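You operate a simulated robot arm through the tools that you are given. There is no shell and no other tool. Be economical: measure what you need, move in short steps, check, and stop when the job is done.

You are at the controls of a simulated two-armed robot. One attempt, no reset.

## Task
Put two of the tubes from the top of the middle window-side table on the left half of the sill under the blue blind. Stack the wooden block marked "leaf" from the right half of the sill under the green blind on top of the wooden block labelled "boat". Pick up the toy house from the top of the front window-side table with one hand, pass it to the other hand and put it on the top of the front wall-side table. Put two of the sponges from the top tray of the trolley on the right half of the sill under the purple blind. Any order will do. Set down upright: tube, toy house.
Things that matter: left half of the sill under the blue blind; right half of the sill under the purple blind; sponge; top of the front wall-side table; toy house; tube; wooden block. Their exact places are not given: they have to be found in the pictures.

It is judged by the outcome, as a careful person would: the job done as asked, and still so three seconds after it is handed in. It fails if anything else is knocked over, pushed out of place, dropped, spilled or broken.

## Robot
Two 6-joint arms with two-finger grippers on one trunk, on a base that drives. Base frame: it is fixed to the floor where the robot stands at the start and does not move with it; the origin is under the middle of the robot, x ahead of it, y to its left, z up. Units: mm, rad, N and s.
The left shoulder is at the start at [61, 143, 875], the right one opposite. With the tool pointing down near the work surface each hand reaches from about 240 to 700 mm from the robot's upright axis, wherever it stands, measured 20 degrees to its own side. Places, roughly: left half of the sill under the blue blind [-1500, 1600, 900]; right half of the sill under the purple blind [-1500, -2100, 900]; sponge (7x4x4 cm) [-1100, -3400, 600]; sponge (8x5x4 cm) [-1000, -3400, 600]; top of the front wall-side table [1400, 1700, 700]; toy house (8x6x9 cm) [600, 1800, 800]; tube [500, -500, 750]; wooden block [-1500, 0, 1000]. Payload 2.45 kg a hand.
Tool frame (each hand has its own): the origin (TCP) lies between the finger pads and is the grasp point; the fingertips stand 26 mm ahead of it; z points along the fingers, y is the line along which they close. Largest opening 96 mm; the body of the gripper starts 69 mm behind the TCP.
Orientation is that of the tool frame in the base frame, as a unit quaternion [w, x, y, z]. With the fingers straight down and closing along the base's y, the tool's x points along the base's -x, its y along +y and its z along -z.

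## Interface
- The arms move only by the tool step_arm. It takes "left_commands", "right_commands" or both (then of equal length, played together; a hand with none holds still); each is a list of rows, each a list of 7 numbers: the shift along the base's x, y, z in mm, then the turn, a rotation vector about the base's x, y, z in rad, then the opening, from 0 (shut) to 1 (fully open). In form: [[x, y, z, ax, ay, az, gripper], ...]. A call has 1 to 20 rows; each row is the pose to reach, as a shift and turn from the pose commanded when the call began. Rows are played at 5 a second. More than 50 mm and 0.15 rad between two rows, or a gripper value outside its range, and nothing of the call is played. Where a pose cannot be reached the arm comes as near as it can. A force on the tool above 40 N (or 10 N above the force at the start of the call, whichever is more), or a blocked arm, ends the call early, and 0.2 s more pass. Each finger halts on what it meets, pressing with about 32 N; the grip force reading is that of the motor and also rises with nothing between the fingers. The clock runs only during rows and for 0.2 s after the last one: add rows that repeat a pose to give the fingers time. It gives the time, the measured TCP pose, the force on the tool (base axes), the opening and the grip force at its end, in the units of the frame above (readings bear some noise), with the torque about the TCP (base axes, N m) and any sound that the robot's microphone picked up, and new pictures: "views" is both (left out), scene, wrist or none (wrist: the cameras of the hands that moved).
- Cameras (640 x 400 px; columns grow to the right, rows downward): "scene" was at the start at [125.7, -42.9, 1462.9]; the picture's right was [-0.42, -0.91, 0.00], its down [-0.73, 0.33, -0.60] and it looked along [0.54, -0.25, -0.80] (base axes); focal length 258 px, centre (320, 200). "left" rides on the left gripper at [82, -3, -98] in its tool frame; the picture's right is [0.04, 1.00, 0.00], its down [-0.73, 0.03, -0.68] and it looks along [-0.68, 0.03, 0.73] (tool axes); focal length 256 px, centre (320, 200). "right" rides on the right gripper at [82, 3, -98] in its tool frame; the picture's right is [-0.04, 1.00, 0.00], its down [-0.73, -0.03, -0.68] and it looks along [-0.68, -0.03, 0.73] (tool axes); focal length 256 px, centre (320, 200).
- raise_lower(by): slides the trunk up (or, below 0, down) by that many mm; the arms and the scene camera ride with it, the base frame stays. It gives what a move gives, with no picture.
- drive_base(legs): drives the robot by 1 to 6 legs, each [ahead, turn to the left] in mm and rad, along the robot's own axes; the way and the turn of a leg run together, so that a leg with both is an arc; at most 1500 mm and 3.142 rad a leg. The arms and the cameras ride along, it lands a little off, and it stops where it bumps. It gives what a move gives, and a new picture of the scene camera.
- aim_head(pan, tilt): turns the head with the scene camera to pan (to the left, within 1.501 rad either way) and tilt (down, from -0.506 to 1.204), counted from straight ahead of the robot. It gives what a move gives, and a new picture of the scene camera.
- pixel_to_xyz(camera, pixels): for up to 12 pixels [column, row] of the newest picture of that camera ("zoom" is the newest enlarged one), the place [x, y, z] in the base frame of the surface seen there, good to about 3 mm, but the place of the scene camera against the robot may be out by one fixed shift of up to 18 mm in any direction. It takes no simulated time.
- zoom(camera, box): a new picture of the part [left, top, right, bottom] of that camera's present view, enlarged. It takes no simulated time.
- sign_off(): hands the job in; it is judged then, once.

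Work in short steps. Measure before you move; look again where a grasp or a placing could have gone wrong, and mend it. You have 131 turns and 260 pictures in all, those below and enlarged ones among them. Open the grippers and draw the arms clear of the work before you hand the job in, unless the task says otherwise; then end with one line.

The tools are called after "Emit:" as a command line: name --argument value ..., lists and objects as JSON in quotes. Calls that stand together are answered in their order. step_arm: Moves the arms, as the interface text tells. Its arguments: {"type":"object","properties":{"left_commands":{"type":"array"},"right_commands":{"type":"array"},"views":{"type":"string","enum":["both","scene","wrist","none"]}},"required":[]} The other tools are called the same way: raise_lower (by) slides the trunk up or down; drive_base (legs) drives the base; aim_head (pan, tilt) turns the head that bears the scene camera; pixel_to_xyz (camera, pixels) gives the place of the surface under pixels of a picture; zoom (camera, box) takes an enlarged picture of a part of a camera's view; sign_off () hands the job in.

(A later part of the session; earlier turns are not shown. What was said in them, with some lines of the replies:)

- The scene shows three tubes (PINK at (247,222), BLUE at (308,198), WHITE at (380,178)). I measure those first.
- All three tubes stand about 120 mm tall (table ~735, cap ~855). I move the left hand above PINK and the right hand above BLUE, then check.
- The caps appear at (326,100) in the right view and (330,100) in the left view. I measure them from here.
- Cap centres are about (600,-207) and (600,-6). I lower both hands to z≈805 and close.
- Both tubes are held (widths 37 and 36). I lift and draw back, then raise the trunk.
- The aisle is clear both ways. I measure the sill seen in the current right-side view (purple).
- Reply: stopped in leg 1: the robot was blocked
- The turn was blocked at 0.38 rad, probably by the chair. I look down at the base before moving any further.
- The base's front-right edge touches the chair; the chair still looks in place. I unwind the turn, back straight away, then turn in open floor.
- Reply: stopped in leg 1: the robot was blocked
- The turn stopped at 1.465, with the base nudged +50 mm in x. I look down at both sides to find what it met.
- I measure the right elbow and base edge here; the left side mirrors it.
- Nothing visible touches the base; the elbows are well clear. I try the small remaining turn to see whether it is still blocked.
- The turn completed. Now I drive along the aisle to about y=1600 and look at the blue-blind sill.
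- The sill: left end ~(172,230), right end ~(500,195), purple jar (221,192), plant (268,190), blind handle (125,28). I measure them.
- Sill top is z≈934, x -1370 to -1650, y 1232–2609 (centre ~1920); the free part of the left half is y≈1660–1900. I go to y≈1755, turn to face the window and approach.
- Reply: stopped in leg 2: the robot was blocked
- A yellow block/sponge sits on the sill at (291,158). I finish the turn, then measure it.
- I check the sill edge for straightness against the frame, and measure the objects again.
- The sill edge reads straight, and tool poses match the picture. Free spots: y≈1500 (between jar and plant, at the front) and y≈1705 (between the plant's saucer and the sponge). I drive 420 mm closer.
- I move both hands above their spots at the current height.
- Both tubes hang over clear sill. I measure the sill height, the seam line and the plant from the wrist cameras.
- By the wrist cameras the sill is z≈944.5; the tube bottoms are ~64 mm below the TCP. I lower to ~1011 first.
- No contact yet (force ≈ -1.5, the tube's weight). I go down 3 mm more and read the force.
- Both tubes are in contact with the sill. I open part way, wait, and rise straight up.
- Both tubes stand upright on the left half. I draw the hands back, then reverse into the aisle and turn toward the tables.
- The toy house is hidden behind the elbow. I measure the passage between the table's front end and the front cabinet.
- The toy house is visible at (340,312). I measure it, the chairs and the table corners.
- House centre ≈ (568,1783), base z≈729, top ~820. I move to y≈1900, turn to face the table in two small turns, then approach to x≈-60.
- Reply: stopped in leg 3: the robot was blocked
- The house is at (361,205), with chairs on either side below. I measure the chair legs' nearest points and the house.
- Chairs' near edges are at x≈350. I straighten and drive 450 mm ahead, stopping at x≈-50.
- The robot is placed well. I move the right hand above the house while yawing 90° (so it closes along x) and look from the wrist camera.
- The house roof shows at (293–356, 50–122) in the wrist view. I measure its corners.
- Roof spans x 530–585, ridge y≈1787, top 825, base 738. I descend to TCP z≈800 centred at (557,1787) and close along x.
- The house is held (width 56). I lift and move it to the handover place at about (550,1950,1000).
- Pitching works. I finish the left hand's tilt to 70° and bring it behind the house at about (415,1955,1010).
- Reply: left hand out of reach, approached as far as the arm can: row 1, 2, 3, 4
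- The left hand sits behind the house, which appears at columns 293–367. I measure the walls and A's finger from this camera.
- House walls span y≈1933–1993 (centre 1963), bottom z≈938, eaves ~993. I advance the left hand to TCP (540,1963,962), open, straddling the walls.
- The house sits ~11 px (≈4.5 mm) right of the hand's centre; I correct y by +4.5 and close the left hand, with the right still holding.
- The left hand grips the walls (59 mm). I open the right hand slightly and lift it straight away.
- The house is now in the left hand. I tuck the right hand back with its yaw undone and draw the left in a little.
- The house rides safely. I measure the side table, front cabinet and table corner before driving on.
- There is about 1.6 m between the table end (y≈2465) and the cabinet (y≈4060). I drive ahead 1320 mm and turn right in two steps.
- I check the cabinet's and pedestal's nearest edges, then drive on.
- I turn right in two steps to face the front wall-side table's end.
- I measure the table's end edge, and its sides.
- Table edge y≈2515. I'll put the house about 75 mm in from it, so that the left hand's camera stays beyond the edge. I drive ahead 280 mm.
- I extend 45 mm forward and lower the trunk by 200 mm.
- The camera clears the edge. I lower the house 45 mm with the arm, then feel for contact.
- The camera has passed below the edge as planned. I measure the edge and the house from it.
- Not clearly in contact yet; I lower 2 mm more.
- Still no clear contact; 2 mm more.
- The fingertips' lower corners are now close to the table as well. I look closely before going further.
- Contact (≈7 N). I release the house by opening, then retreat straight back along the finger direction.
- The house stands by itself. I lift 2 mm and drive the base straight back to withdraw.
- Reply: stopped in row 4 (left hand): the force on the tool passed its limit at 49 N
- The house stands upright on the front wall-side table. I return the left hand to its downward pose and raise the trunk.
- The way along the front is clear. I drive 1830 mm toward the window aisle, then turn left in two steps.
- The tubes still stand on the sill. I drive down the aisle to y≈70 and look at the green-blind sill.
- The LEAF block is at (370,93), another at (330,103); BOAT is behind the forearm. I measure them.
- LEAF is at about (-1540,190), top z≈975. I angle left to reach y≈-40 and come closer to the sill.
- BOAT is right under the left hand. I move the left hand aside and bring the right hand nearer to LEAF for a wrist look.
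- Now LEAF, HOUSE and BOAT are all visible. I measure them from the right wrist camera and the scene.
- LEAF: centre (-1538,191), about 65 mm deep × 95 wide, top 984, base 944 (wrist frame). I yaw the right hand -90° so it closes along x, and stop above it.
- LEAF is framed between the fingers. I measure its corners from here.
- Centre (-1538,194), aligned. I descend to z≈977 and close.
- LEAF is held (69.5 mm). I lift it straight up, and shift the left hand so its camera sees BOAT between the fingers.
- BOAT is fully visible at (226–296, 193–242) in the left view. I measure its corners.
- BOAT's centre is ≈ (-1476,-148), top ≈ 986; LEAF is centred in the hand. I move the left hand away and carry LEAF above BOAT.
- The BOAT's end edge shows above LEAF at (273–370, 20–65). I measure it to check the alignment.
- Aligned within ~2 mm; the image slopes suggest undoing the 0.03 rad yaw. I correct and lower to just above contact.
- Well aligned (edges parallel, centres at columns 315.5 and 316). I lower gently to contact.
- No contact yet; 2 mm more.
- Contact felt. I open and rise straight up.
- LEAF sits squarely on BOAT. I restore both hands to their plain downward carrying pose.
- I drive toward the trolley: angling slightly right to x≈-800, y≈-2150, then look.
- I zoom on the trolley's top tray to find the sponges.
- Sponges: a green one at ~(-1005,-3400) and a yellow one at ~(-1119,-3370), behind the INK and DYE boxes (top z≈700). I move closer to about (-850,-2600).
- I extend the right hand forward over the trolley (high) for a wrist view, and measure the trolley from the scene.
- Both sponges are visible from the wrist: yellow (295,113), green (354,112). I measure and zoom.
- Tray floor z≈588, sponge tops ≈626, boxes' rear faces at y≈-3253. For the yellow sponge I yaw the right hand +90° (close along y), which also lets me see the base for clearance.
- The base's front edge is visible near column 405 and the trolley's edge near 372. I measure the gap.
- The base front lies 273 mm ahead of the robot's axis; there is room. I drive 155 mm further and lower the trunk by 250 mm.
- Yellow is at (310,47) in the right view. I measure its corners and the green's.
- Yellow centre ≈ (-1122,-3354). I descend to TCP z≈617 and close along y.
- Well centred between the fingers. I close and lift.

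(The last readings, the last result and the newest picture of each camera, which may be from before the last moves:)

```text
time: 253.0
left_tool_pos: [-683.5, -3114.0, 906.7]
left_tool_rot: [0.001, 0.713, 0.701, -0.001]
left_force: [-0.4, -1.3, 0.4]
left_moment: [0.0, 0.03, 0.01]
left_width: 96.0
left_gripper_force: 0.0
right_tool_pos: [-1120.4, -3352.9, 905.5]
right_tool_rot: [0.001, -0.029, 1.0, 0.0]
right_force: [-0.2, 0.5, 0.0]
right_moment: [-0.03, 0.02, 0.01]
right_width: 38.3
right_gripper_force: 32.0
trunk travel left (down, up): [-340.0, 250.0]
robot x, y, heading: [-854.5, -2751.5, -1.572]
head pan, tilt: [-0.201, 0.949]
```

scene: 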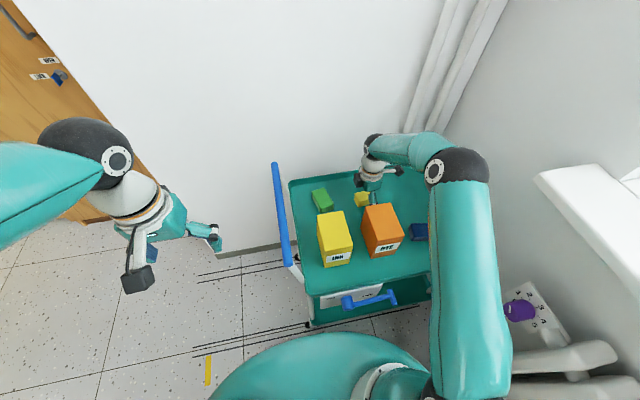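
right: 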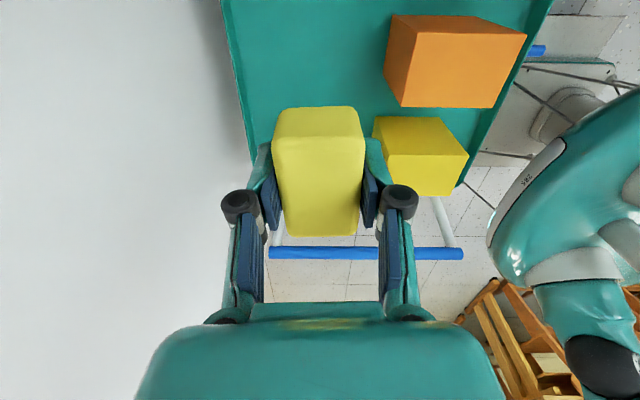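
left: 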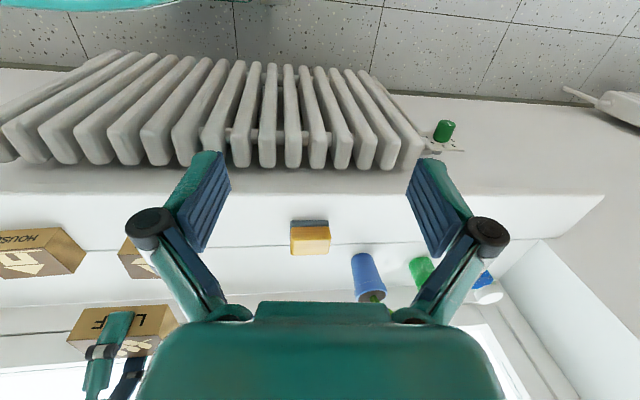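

Yellow is held (38 mm). I tuck the right hand back, undoing its yaw, then turn the robot right 0.35 rad so the left hand can reach the green sponge.

Emit:
step_arm --right_commands '[[0, 10, 10, 0, 0, -0.145, 0], [5, 30, 20, 0, 0, -0.29, 0], [10, 50, 30, 0, 0, -0.435, 0], [15, 70, 40, 0, 0, -0.58, 0], [20, 90, 45, 0, 0, -0.725, 0], [28, 110, 50, 0, 0, -0.87, 0], [36, 130, 50, 0, 0, -1.015, 0], [44, 150, 50, 0, 0, -1.16, 0], [52, 170, 50, 0, 0, -1.305, 0], [58, 190, 50, 0, 0, -1.45, 0], [63, 203, 50, 0, 0, -1.595, 0]]' --views "none"

Emit:
drive_base --legs '[[0, -0.35]]'

```text
time: 255.4
left_tool_pos: [-684.6, -3114.5, 905.8]
left_tool_rot: [0.0, 0.713, 0.701, 0.0]
left_force: [-0.1, -0.4, 0.2]
left_moment: [0.01, 0.0, 0.0]
left_width: 96.0
left_gripper_force: 0.0
right_tool_pos: [-1058.3, -3150.8, 953.5]
right_tool_rot: [0.0, 0.697, 0.717, 0.001]
right_force: [0.2, 0.3, -0.8]
right_moment: [0.01, -0.05, -0.02]
right_width: 38.6
right_gripper_force: 32.0
trunk travel left (down, up): [-340.0, 250.0]
robot x, y, heading: [-861.8, -2752.0, -1.573]
head pan, tilt: [-0.201, 0.949]
```

```text
time: 257.0
left_tool_pos: [-817.3, -3148.2, 905.3]
left_tool_rot: [0.0, 0.824, 0.566, 0.0]
left_force: [-0.5, -0.5, 0.5]
left_moment: [0.01, 0.02, 0.0]
left_width: 95.8
left_gripper_force: 0.1
right_tool_pos: [-1182.6, -3056.1, 954.1]
right_tool_rot: [0.0, 0.81, 0.587, 0.0]
right_force: [0.6, -0.1, -0.7]
right_moment: [0.03, 0.02, 0.0]
right_width: 38.2
right_gripper_force: 31.8
trunk travel left (down, up): [-340.0, 250.0]
robot x, y, heading: [-846.6, -2756.7, -1.919]
head pan, tilt: [-0.201, 0.949]
```

scene: 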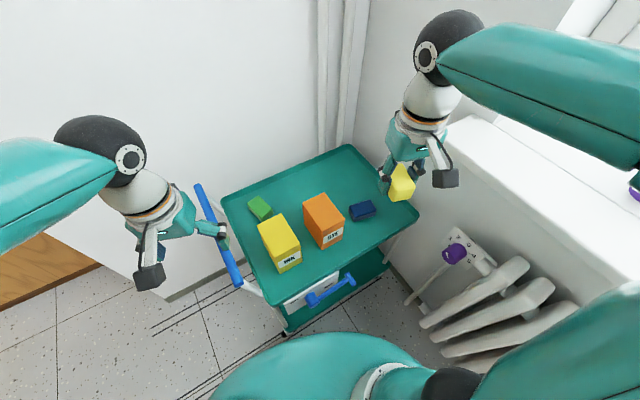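

I bring the left hand over the green sponge, yawed +0.62 rad to match its slant, and look.

Emit:
step_arm --left_commands '[[-28, -28, -5, 0, 0, 0.1, 1], [-56, -58, -10, 0, 0, 0.2, 1], [-84, -88, -15, 0, 0, 0.3, 1], [-112, -118, -20, 0, 0, 0.4, 1], [-140, -150, -25, 0, 0, 0.5, 1], [-160, -180, -30, 0, 0, 0.62, 1], [-166, -200, -40, 0, 0, 0.62, 1], [-166, -200, -40, 0, 0, 0.62, 1]]'

```text
time: 258.8
left_tool_pos: [-983.1, -3347.6, 865.0]
left_tool_rot: [0.001, 0.612, 0.791, 0.001]
left_force: [-0.7, -0.5, -0.5]
left_moment: [0.0, 0.02, 0.02]
left_width: 96.0
left_gripper_force: 0.1
right_tool_pos: [-1180.5, -3055.1, 954.6]
right_tool_rot: [0.0, 0.81, 0.587, 0.0]
right_force: [0.7, 0.5, 0.1]
right_moment: [0.0, 0.01, 0.0]
right_width: 38.6
right_gripper_force: 32.2
trunk travel left (down, up): [-340.0, 250.0]
robot x, y, heading: [-846.5, -2752.6, -1.917]
head pan, tilt: [-0.201, 0.949]
```

scene: 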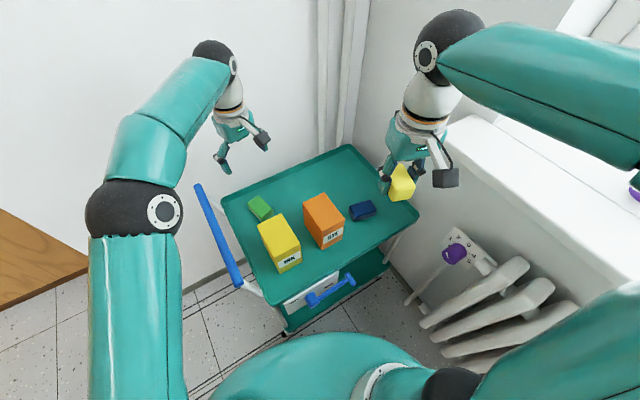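
left: 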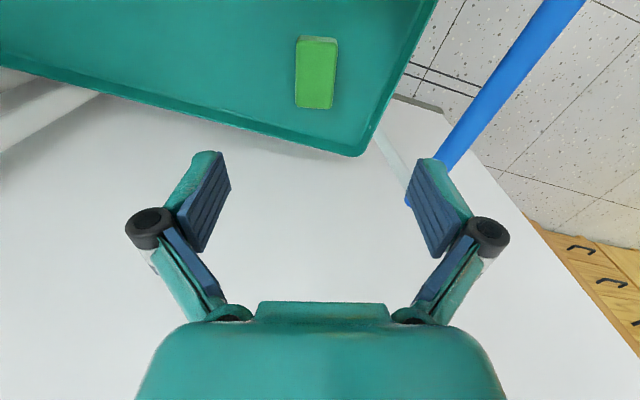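

The green sponge appears nearly aligned at (317,73). I measure its corners and the trolley handle bar.

Emit:
pixel_to_xyz --camera "left" --pixels '[[299, 48], [335, 48], [297, 103], [330, 106], [317, 75], [317, 40], [440, 165], [480, 110], [350, 140], [260, 80]]'

Emit:
zoom --camera "left" --box '[240, 10, 400, 130]'

```text
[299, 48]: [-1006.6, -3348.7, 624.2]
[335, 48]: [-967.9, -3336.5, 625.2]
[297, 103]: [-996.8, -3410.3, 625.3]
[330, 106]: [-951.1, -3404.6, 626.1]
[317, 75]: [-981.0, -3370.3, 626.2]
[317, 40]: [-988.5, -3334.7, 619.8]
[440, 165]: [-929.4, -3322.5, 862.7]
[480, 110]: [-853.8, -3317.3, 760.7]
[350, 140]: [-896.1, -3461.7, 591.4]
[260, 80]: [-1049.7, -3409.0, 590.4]
```

```text
3.33 times, centred on (320, 70) of left
```

zoom: 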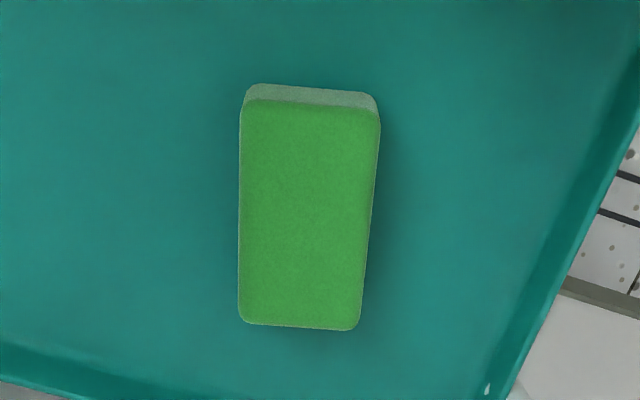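

Green centre ≈ (-981,-3374). I grip it 8 mm beyond centre to keep the camera clear of the INK box: descend to z≈617.

Emit:
step_arm --left_commands '[[3, -34, 0, 0, 0, 0, 1], [3, -34, -45, 0, 0, 0, 1], [3, -34, -90, 0, 0, 0, 1], [3, -34, -135, 0, 0, 0, 1], [3, -34, -180, 0, 0, 0, 1], [3, -34, -220, 0, 0, 0, 1], [3, -34, -247, 0, 0, 0, 1], [3, -34, -247, 0, 0, 0, 1]]'

```text
time: 260.6
left_tool_pos: [-979.3, -3382.0, 620.2]
left_tool_rot: [0.001, 0.613, 0.79, 0.0]
left_force: [0.9, 1.0, 0.2]
left_moment: [-0.01, 0.0, -0.01]
left_width: 96.1
left_gripper_force: 0.2
left hand out of reach, approached as far as the arm can: row 1
right_tool_pos: [-1182.7, -3054.6, 955.2]
right_tool_rot: [0.0, 0.81, 0.587, 0.0]
right_force: [0.4, 0.1, -0.5]
right_moment: [-0.01, -0.01, -0.03]
right_width: 38.4
right_gripper_force: 32.4
trunk travel left (down, up): [-340.0, 250.0]
robot x, y, heading: [-847.3, -2750.8, -1.917]
head pan, tilt: [-0.201, 0.949]
```

scene: 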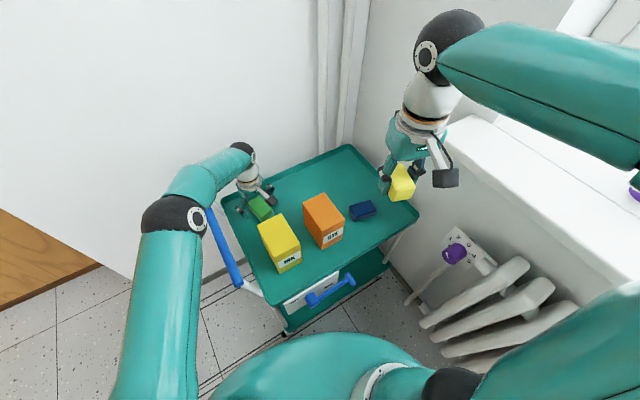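
left: 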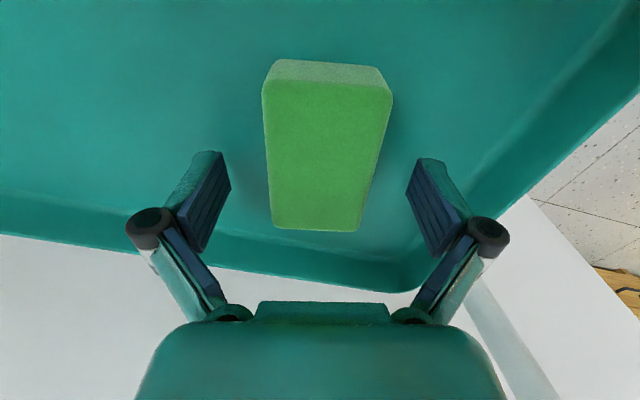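

Centred between the fingers. I close, lift, and draw back only once above the boxes.

Emit:
step_arm --left_commands '[[0, 0, 0, 0, 0, 0, 0.6], [0, 0, 0, 0, 0, 0, 0.3], [0, 0, 0, 0, 0, 0, 0], [0, 0, 0, 0, 0, 0, 0], [0, 0, 20, 0, 0, 0, 0], [0, 0, 60, 0, 0, 0, 0], [0, 3, 105, 0, 0, 0, 0], [0, 12, 150, 0, 0, 0, 0], [0, 25, 195, 0, 0, 0, 0], [0, 40, 238, 0, 0, 0, 0], [0, 60, 280, 0, 0, 0, 0], [10, 95, 300, 0, 0, 0, 0]]'

```text
time: 263.2
left_tool_pos: [-966.6, -3286.4, 921.6]
left_tool_rot: [0.0, 0.612, 0.791, -0.001]
left_force: [0.8, -0.3, 0.4]
left_moment: [-0.03, 0.01, -0.01]
left_width: 48.5
left_gripper_force: 31.3
right_tool_pos: [-1182.3, -3054.2, 956.2]
right_tool_rot: [0.0, 0.81, 0.587, -0.001]
right_force: [-1.3, 0.1, -0.3]
right_moment: [-0.02, -0.04, 0.0]
right_width: 38.6
right_gripper_force: 32.0
trunk travel left (down, up): [-340.0, 250.0]
robot x, y, heading: [-845.7, -2749.4, -1.918]
head pan, tilt: [-0.201, 0.949]
```

scene: 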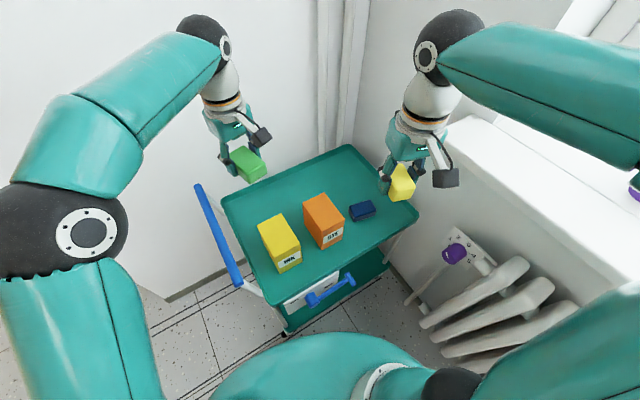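
left: 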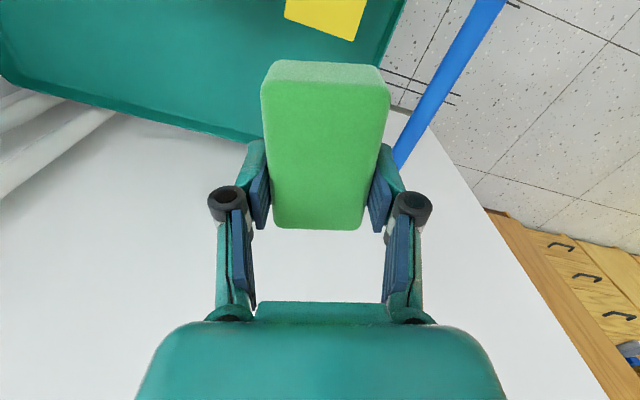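

Both sponges are held. I tuck the left hand, raise the trunk, turn back and reverse to y≈-2080.

Emit:
step_arm --left_commands '[[22, 21, 5, 0, 0, -0.1, 0], [44, 42, 10, 0, 0, -0.2, 0], [66, 64, 15, 0, 0, -0.3, 0], [88, 85, 20, 0, 0, -0.4, 0], [110, 107, 25, 0, 0, -0.5, 0], [132, 128, 30, 0, 0, -0.62, 0]]' --views "none"

Emit:
raise_lower --by 250

Emit:
drive_base --legs '[[0, 0.345], [-670, 0]]'

Emit:
drive_base --legs '[[0, -0.78]]'

Emit:
drive_base --legs '[[0, -0.78]]'

```text
time: 264.6
left_tool_pos: [-837.4, -3157.9, 949.9]
left_tool_rot: [0.0, 0.824, 0.566, -0.001]
left_force: [0.1, 0.1, -0.5]
left_moment: [-0.02, -0.01, 0.0]
left_width: 48.5
left_gripper_force: 32.4
right_tool_pos: [-1181.4, -3054.6, 955.6]
right_tool_rot: [0.001, 0.81, 0.586, -0.001]
right_force: [1.2, 0.9, 0.2]
right_moment: [-0.05, 0.0, 0.02]
right_width: 38.6
right_gripper_force: 32.2
trunk travel left (down, up): [-340.0, 250.0]
robot x, y, heading: [-845.8, -2751.5, -1.917]
head pan, tilt: [-0.201, 0.949]
```

```text
time: 267.2
left_tool_pos: [-837.6, -3158.3, 1198.0]
left_tool_rot: [0.001, 0.824, 0.567, -0.001]
left_force: [0.2, -0.8, -0.1]
left_moment: [0.01, 0.02, -0.01]
left_width: 48.6
left_gripper_force: 32.1
right_tool_pos: [-1182.8, -3055.8, 1204.5]
right_tool_rot: [0.0, 0.81, 0.586, 0.0]
right_force: [0.1, 0.5, 0.1]
right_moment: [0.0, -0.01, 0.0]
right_width: 38.8
right_gripper_force: 32.2
trunk travel left (down, up): [-590.0, 0.0]
robot x, y, heading: [-846.0, -2753.5, -1.915]
head pan, tilt: [-0.201, 0.949]
```

```text
time: 272.1
left_tool_pos: [-699.6, -2470.1, 1198.5]
left_tool_rot: [0.001, 0.715, 0.699, 0.0]
left_force: [0.4, 0.2, -0.2]
left_moment: [-0.01, 0.0, 0.03]
left_width: 48.3
left_gripper_force: 31.8
right_tool_pos: [-1058.0, -2489.5, 1205.0]
right_tool_rot: [0.0, 0.698, 0.716, 0.0]
right_force: [1.4, 0.5, -0.2]
right_moment: [-0.02, 0.02, 0.0]
right_width: 38.7
right_gripper_force: 32.0
trunk travel left (down, up): [-590.0, 0.0]
robot x, y, heading: [-842.0, -2089.8, -1.569]
head pan, tilt: [-0.201, 0.949]
```

scene: 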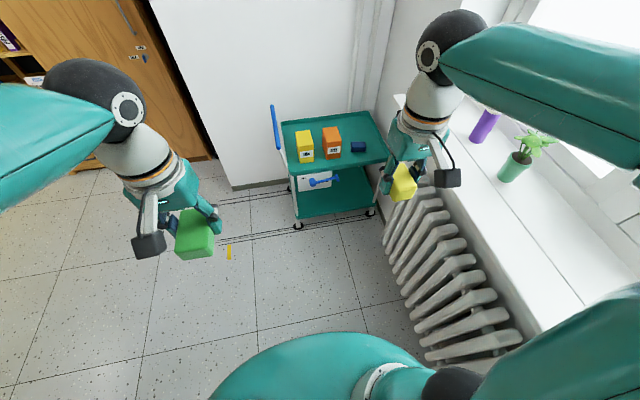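

```text
time: 274.8
left_tool_pos: [-1006.7, -2461.9, 1198.5]
left_tool_rot: [0.0, 0.927, 0.375, -0.001]
left_force: [0.2, -0.2, -0.6]
left_moment: [0.01, -0.01, 0.0]
left_width: 48.4
left_gripper_force: 32.1
right_tool_pos: [-1275.2, -2223.2, 1205.1]
right_tool_rot: [0.0, 0.917, 0.398, 0.001]
right_force: [-0.2, 0.3, 0.1]
right_moment: [0.01, 0.02, -0.05]
right_width: 38.4
right_gripper_force: 31.8
trunk travel left (down, up): [-590.0, 0.0]
robot x, y, heading: [-823.5, -2110.7, -2.343]
head pan, tilt: [-0.201, 0.949]
```

scene: 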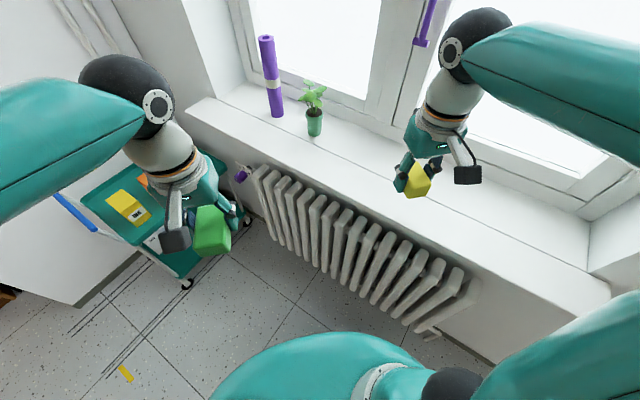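

```text
time: 277.5
left_tool_pos: [-1202.9, -2228.8, 1201.2]
left_tool_rot: [0.0, 1.0, -0.007, 0.0]
left_force: [-0.4, 0.2, 0.2]
left_moment: [0.0, -0.02, -0.01]
left_width: 48.4
left_gripper_force: 31.6
right_tool_pos: [-1227.0, -1869.8, 1205.7]
right_tool_rot: [0.0, 1.0, 0.018, -0.001]
right_force: [0.3, 0.1, -0.3]
right_moment: [0.0, -0.02, -0.03]
right_width: 38.7
right_gripper_force: 32.2
trunk travel left (down, up): [-590.0, 0.0]
robot x, y, heading: [-824.8, -2135.4, -3.119]
head pan, tilt: [-0.201, 0.949]
```

scene: 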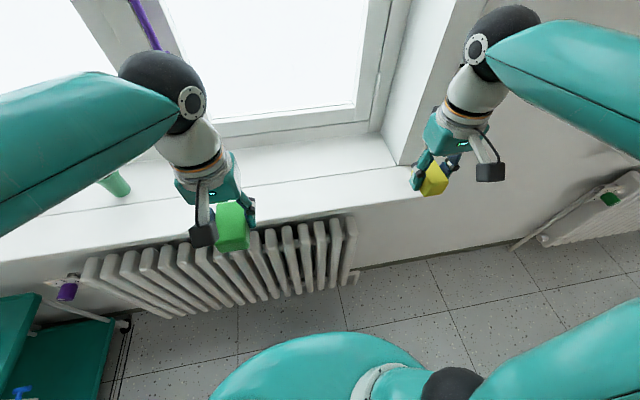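

I face the purple sill. I centre the head and measure the sill's ends and free area.

Emit:
aim_head --pan 0.0 --tilt 0.75

```text
time: 278.2
left_tool_pos: [-1202.1, -2230.7, 1201.1]
left_tool_rot: [0.0, 1.0, -0.007, 0.0]
left_force: [0.6, -0.6, 0.4]
left_moment: [0.01, 0.02, 0.02]
left_width: 48.4
left_gripper_force: 31.8
right_tool_pos: [-1223.9, -1871.7, 1206.2]
right_tool_rot: [0.0, 1.0, 0.018, 0.0]
right_force: [-0.7, 0.4, 0.2]
right_moment: [0.03, -0.02, 0.0]
right_width: 38.6
right_gripper_force: 31.7
trunk travel left (down, up): [-590.0, 0.0]
robot x, y, heading: [-824.0, -2140.9, -3.118]
head pan, tilt: [0.0, 0.75]
```

scene: 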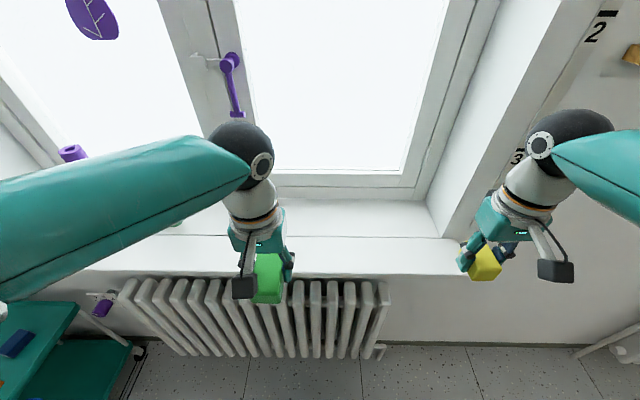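

Emit:
pixel_to_xyz --camera "scene" --pixels '[[460, 270], [440, 238], [350, 225], [350, 265], [300, 220], [420, 265], [180, 225], [120, 262], [235, 130]]'

```text
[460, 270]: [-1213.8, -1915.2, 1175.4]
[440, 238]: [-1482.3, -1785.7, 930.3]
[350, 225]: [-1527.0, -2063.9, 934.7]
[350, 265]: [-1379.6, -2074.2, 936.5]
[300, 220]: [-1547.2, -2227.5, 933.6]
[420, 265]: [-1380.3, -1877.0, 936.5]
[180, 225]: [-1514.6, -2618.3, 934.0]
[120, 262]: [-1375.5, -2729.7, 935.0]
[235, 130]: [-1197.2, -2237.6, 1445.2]
```

The right half (y > -2391) is clear there. I drive 80 mm closer, then move the hands above y≈-2150 and y≈-1960 at x≈-1435 and lower.

Emit:
drive_base --legs '[[80, 0]]'

Emit:
step_arm --left_commands '[[-30, 20, 0, 0, 0, 0, 0], [-65, 40, 0, 0, 0, 0, 0], [-100, 60, -10, 0, 0, 0, 0], [-130, 70, -30, 0, 0, 0, 0], [-150, 75, -65, 0, 0, 0, 0], [-150, 75, -110, 0, 0, 0, 0], [-150, 75, -150, 0, 0, 0, 0], [-150, 75, -150, 0, 0, 0, 0]]' --right_commands '[[-25, -20, 0, 0, 0, 0, 0], [-50, -45, 0, 0, 0, 0, 0], [-80, -65, -10, 0, 0, 0, 0], [-110, -85, -30, 0, 0, 0, 0], [-130, -90, -65, 0, 0, 0, 0], [-130, -90, -110, 0, 0, 0, 0], [-130, -90, -155, 0, 0, 0, 0], [-130, -90, -155, 0, 0, 0, 0]]'

```text
time: 279.3
left_tool_pos: [-1284.9, -2232.0, 1199.0]
left_tool_rot: [0.0, 1.0, -0.006, 0.0]
left_force: [0.7, -0.2, -0.9]
left_moment: [0.0, -0.05, -0.01]
left_width: 48.8
left_gripper_force: 31.9
right_tool_pos: [-1307.4, -1871.5, 1204.6]
right_tool_rot: [0.0, 1.0, 0.019, 0.001]
right_force: [-0.5, 0.2, -0.2]
right_moment: [-0.03, -0.05, -0.01]
right_width: 38.4
right_gripper_force: 31.9
trunk travel left (down, up): [-590.0, 0.0]
robot x, y, heading: [-904.1, -2138.2, -3.122]
head pan, tilt: [0.0, 0.75]
```

scene: 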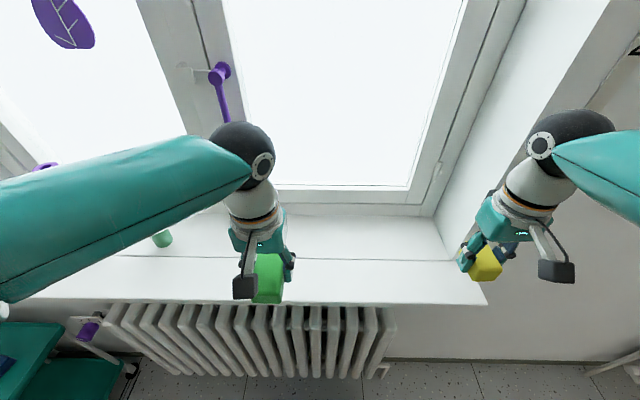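

```text
time: 281.1
left_tool_pos: [-1429.1, -2157.2, 1049.6]
left_tool_rot: [0.0, 1.0, -0.008, -0.001]
left_force: [0.4, -0.2, 0.0]
left_moment: [0.03, 0.02, 0.02]
left_width: 48.7
left_gripper_force: 32.3
right_tool_pos: [-1435.0, -1964.4, 1052.6]
right_tool_rot: [0.0, 1.0, 0.018, -0.001]
right_force: [0.9, 0.4, -0.8]
right_moment: [0.02, 0.02, 0.02]
right_width: 38.7
right_gripper_force: 32.2
trunk travel left (down, up): [-590.0, 0.0]
robot x, y, heading: [-903.8, -2142.6, -3.12]
head pan, tilt: [0.0, 0.75]
```

scene: 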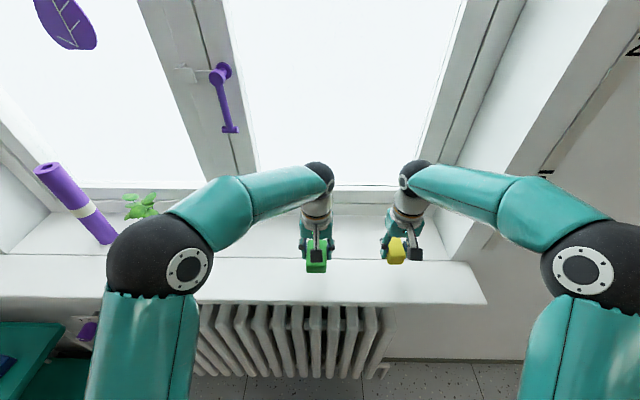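
right: 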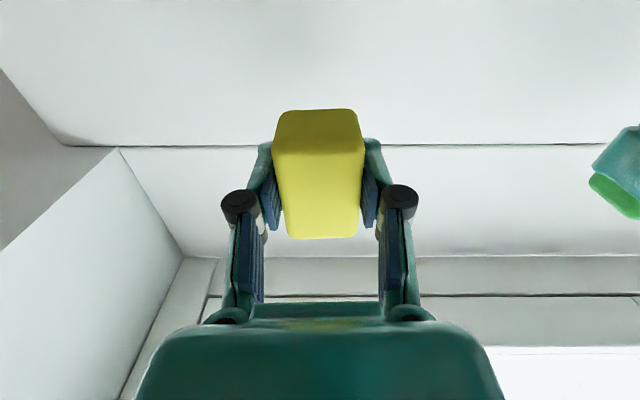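
left: 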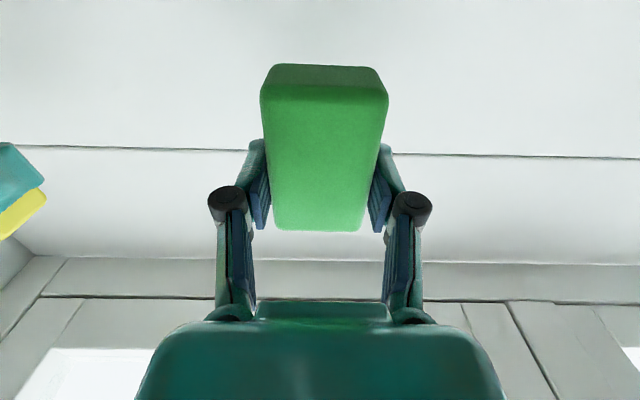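

Both are over clear sill. I shift green 15 mm further in and lower both close to the surface.

Emit:
step_arm --left_commands '[[-15, 0, -30, 0, 0, 0, 0], [-15, 0, -60, 0, 0, 0, 0], [-15, 0, -70, 0, 0, 0, 0], [-15, 0, -70, 0, 0, 0, 0]]' --right_commands '[[0, 0, -30, 0, 0, 0, 0], [0, 0, -60, 0, 0, 0, 0], [0, 0, -73, 0, 0, 0, 0], [0, 0, -73, 0, 0, 0, 0]]'

```text
time: 282.1
left_tool_pos: [-1446.3, -2157.6, 979.5]
left_tool_rot: [0.001, 1.0, -0.006, -0.001]
left_force: [0.6, -0.2, 0.4]
left_moment: [-0.01, 0.03, 0.03]
left_width: 48.5
left_gripper_force: 32.4
right_tool_pos: [-1434.7, -1962.0, 980.9]
right_tool_rot: [0.0, 1.0, 0.018, 0.0]
right_force: [1.0, -0.7, -0.8]
right_moment: [0.02, 0.01, 0.04]
right_width: 38.3
right_gripper_force: 31.8
trunk travel left (down, up): [-590.0, 0.0]
robot x, y, heading: [-904.0, -2143.2, -3.122]
head pan, tilt: [0.0, 0.75]
```

scene: 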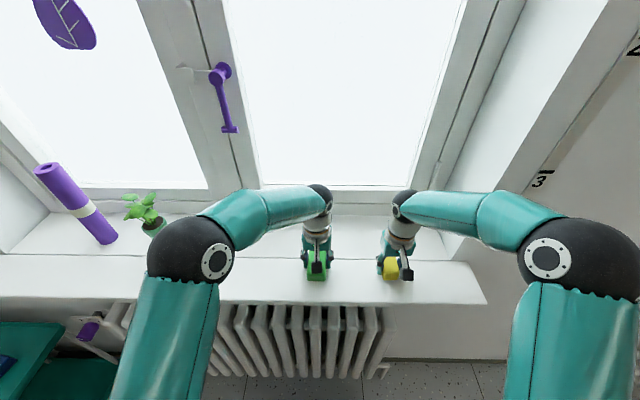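
right: 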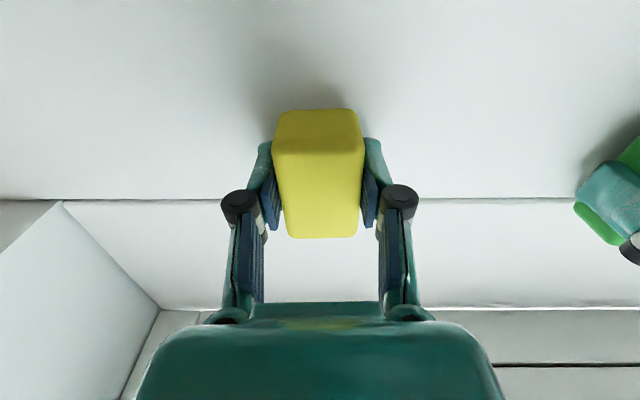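
left: 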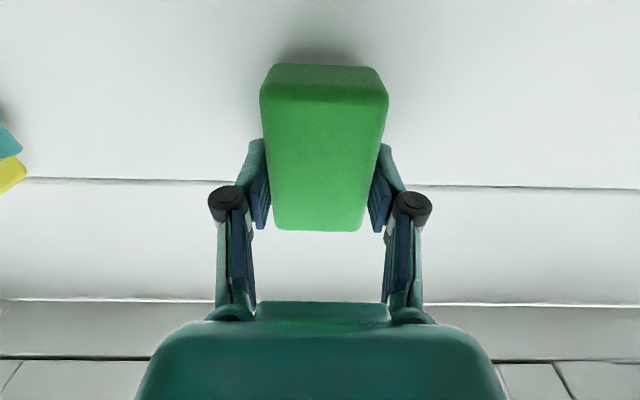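

Nearly touching (no force yet). I lower 4 mm more and read the force.

Emit:
step_arm --left_commands '[[0, 0, -2, 0, 0, 0, 0], [0, 0, -3, 0, 0, 0, 0], [0, 0, -3, 0, 0, 0, 0]]' --right_commands '[[0, 0, -2, 0, 0, 0, 0], [0, 0, -4, 0, 0, 0, 0], [0, 0, -4, 0, 0, 0, 0]]' --views "none"

```text
time: 282.9
left_tool_pos: [-1448.4, -2156.8, 978.0]
left_tool_rot: [0.001, 1.0, -0.006, 0.0]
left_force: [-0.7, -0.6, 1.0]
left_moment: [-0.03, 0.03, -0.01]
left_width: 48.7
left_gripper_force: 31.9
right_tool_pos: [-1436.3, -1962.8, 975.2]
right_tool_rot: [0.001, 1.0, 0.018, 0.001]
right_force: [0.4, -0.1, -0.6]
right_moment: [-0.05, 0.02, -0.02]
right_width: 38.4
right_gripper_force: 32.0
trunk travel left (down, up): [-590.0, 0.0]
robot x, y, heading: [-902.5, -2140.6, -3.12]
head pan, tilt: [0.0, 0.75]
```

Left is just touching; I lower 1.5 and 2 mm more.

Emit:
step_arm --left_commands '[[0, 0, -1, 0, 0, 0, 0], [0, 0, -1.5, 0, 0, 0, 0], [0, 0, -1.5, 0, 0, 0, 0]]' --right_commands '[[0, 0, -1, 0, 0, 0, 0], [0, 0, -2, 0, 0, 0, 0], [0, 0, -2, 0, 0, 0, 0]]' --views "none"

```text
time: 283.7
left_tool_pos: [-1448.1, -2156.9, 975.9]
left_tool_rot: [0.0, 1.0, -0.006, -0.002]
left_force: [-1.0, -0.7, -0.4]
left_moment: [0.01, -0.01, -0.02]
left_width: 48.4
left_gripper_force: 31.9
right_tool_pos: [-1435.0, -1962.6, 973.2]
right_tool_rot: [0.0, 1.0, 0.018, 0.0]
right_force: [0.6, -0.3, 2.4]
right_moment: [0.0, 0.1, 0.01]
right_width: 38.4
right_gripper_force: 32.0
trunk travel left (down, up): [-590.0, 0.0]
robot x, y, heading: [-903.0, -2140.0, -3.123]
head pan, tilt: [0.0, 0.75]
```

Right is in contact; left needs a touch more (1.5 mm).

Emit:
step_arm --left_commands '[[0, 0, -1, 0, 0, 0, 0], [0, 0, -1.5, 0, 0, 0, 0], [0, 0, -1.5, 0, 0, 0, 0]]' --views "none"

```text
time: 284.5
left_tool_pos: [-1448.6, -2157.1, 974.5]
left_tool_rot: [0.0, 1.0, -0.006, -0.002]
left_force: [0.2, 0.7, -0.5]
left_moment: [0.0, -0.03, -0.01]
left_width: 48.4
left_gripper_force: 32.1
right_tool_pos: [-1435.6, -1963.6, 972.6]
right_tool_rot: [0.0, 1.0, 0.018, 0.0]
right_force: [0.1, 0.8, 4.0]
right_moment: [0.01, 0.15, 0.0]
right_width: 38.5
right_gripper_force: 31.8
trunk travel left (down, up): [-590.0, 0.0]
robot x, y, heading: [-904.7, -2138.8, -3.128]
head pan, tilt: [0.0, 0.75]
```

I lower green 1.5 mm once more, then open both hands and rise.

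Emit:
step_arm --left_commands '[[0, 0, -1.5, 0, 0, 0, 0], [0, 0, -1.5, 0, 0, 0, 0], [0, 0, -1.5, 0, 0, 0, 0.65], [0, 0, -1.5, 0, 0, 0, 0.8], [0, 0, -1.5, 0, 0, 0, 0.8], [0, 0, 20, 0, 0, 0, 0.8], [0, 0, 65, 0, 0, 0, 0.8], [0, 0, 110, 0, 0, 0, 0.8], [0, 0, 150, 0, 0, 0, 0.8]]' --right_commands '[[0, 0, 0.5, 0, 0, 0, 0], [0, 0, 0.5, 0, 0, 0, 0], [0, 0, 0.5, 0, 0, 0, 0.55], [0, 0, 0.5, 0, 0, 0, 0.7], [0, 0, 0.5, 0, 0, 0, 0.7], [0, 0, 20, 0, 0, 0, 0.7], [0, 0, 65, 0, 0, 0, 0.7], [0, 0, 110, 0, 0, 0, 0.7], [0, 0, 150, 0, 0, 0, 0.7]]'

```text
time: 286.5
left_tool_pos: [-1447.2, -2157.5, 1123.2]
left_tool_rot: [0.0, 1.0, -0.008, -0.001]
left_force: [0.8, -0.7, -0.6]
left_moment: [-0.01, 0.03, 0.01]
left_width: 76.9
left_gripper_force: 0.0
right_tool_pos: [-1434.6, -1962.6, 1123.4]
right_tool_rot: [0.0, 1.0, 0.018, -0.001]
right_force: [-0.1, -0.1, 0.0]
right_moment: [0.02, 0.02, 0.0]
right_width: 67.2
right_gripper_force: 0.1
trunk travel left (down, up): [-590.0, 0.0]
robot x, y, heading: [-903.5, -2138.8, -3.126]
head pan, tilt: [0.0, 0.75]
```

scene: 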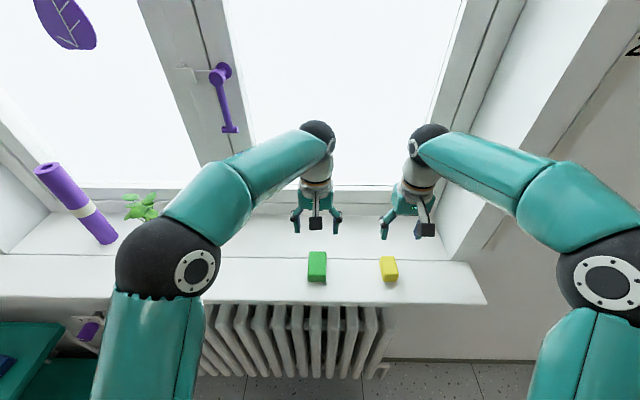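
right: 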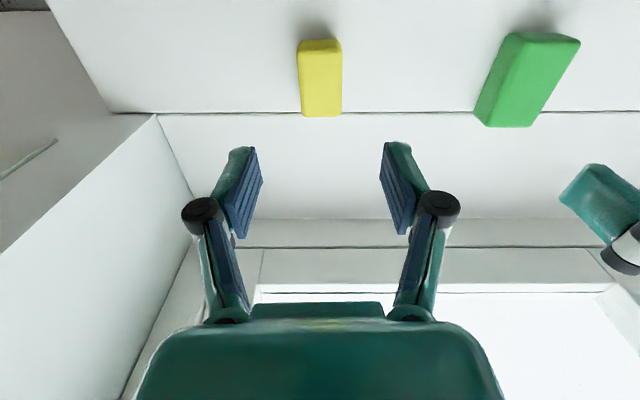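
left: 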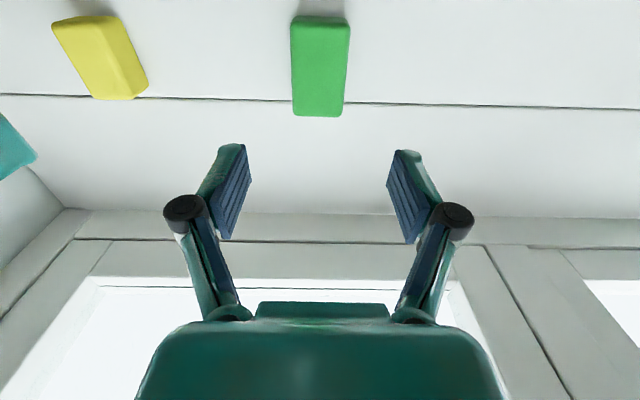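

Both sponges rest on the right half of the purple sill. I draw the arms back clear of the sill.

Emit:
step_arm --left_commands '[[45, -15, 0, 0, 0, 0, 0.9], [90, -35, 0, 0, 0, 0, 1], [135, -55, 0, 0, 0, 0, 1], [165, -65, 0, 0, 0, 0, 1]]' --right_commands '[[45, 15, 0, 0, 0, 0, 0.9], [90, 35, 0, 0, 0, 0, 1], [135, 55, 0, 0, 0, 0, 1], [165, 65, 0, 0, 0, 0, 1]]' --views "none"

Emit:
drive_base --legs '[[-350, 0]]'

Emit:
aim_head --pan -1.3 --tilt 0.4

```text
time: 287.5
left_tool_pos: [-1279.4, -2219.9, 1124.7]
left_tool_rot: [0.0, 1.0, -0.007, -0.001]
left_force: [0.2, -0.2, 0.0]
left_moment: [-0.04, 0.01, -0.03]
left_width: 95.9
left_gripper_force: 0.0
right_tool_pos: [-1269.0, -1896.2, 1124.0]
right_tool_rot: [-0.001, 1.0, 0.018, -0.001]
right_force: [0.4, 0.5, 0.6]
right_moment: [0.01, 0.01, 0.0]
right_width: 95.9
right_gripper_force: 0.0
trunk travel left (down, up): [-590.0, 0.0]
robot x, y, heading: [-903.9, -2136.3, -3.122]
head pan, tilt: [0.0, 0.75]
```

```text
time: 289.8
left_tool_pos: [-923.2, -2211.6, 1125.2]
left_tool_rot: [0.0, 1.0, -0.008, 0.0]
left_force: [0.6, 1.3, -1.0]
left_moment: [0.0, 0.02, -0.05]
left_width: 96.1
left_gripper_force: 0.1
right_tool_pos: [-909.7, -1888.7, 1123.5]
right_tool_rot: [0.001, 1.0, 0.016, 0.0]
right_force: [-0.1, -0.8, 0.4]
right_moment: [0.01, -0.02, -0.01]
right_width: 96.1
right_gripper_force: 0.0
trunk travel left (down, up): [-590.0, 0.0]
robot x, y, heading: [-544.1, -2131.1, -3.127]
head pan, tilt: [0.0, 0.75]
```

scene: 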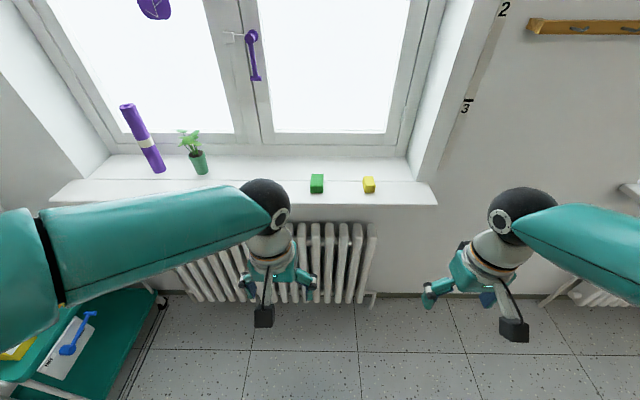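

```text
time: 291.3
left_tool_pos: [-923.1, -2212.9, 1125.6]
left_tool_rot: [0.0, 1.0, -0.01, -0.001]
left_force: [1.0, -0.1, 0.2]
left_moment: [0.01, -0.02, -0.02]
left_width: 95.8
left_gripper_force: 0.0
right_tool_pos: [-912.8, -1889.2, 1123.7]
right_tool_rot: [0.0, 1.0, 0.016, 0.0]
right_force: [-0.8, 0.8, 0.2]
right_moment: [0.02, 0.01, 0.01]
right_width: 95.9
right_gripper_force: 0.1
trunk travel left (down, up): [-590.0, 0.0]
robot x, y, heading: [-544.3, -2132.9, -3.126]
head pan, tilt: [-1.3, 0.4]
```

scene: 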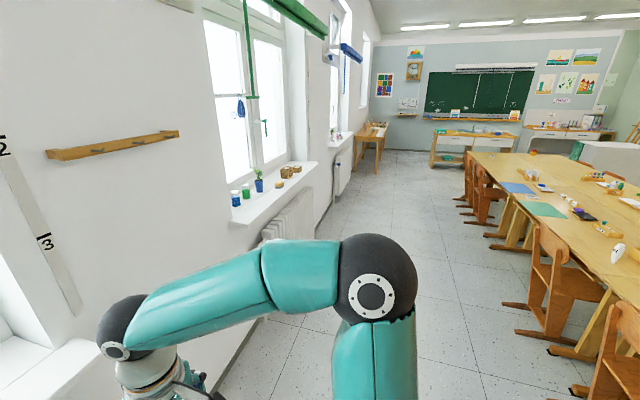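

Everything looks in order; I zoom to check the remaining WHITE tube, the chairs and the sills.

Emit:
zoom --camera "scene" --box '[440, 150, 640, 300]'

Emit:
zoom --camera "scene" --box '[220, 110, 360, 220]'

```text
2.67 times, centred on (540, 225) of scene
```

zoom: 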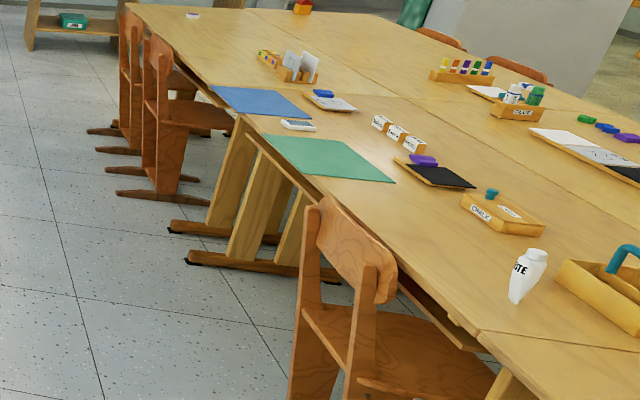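

```text
3.64 times, centred on (290, 165) of scene
```

zoom: 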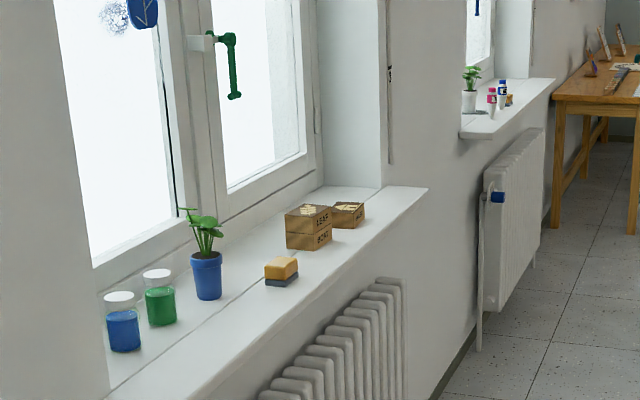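

The stack, both tubes, the house and the sponges are all in place and nothing looks disturbed, so I hand the job in.

Emit:
sign_off

```text
The job is handed in.
```

I did all four tasks and handed the job in. The PINK and BLUE tubes stand upright on the left half of the blue-blind sill. LEAF is stacked on BOAT. The toy house was passed from right hand to left and stands upright on the front wall-side table. The green and yellow sponges are on the right half of the purple-blind sill. Two bumps on the way: the base was blocked during its first turn, probably by a chair, and the left hand knocked the table edge after letting go of the house. Later pictures showed nothing out of place.
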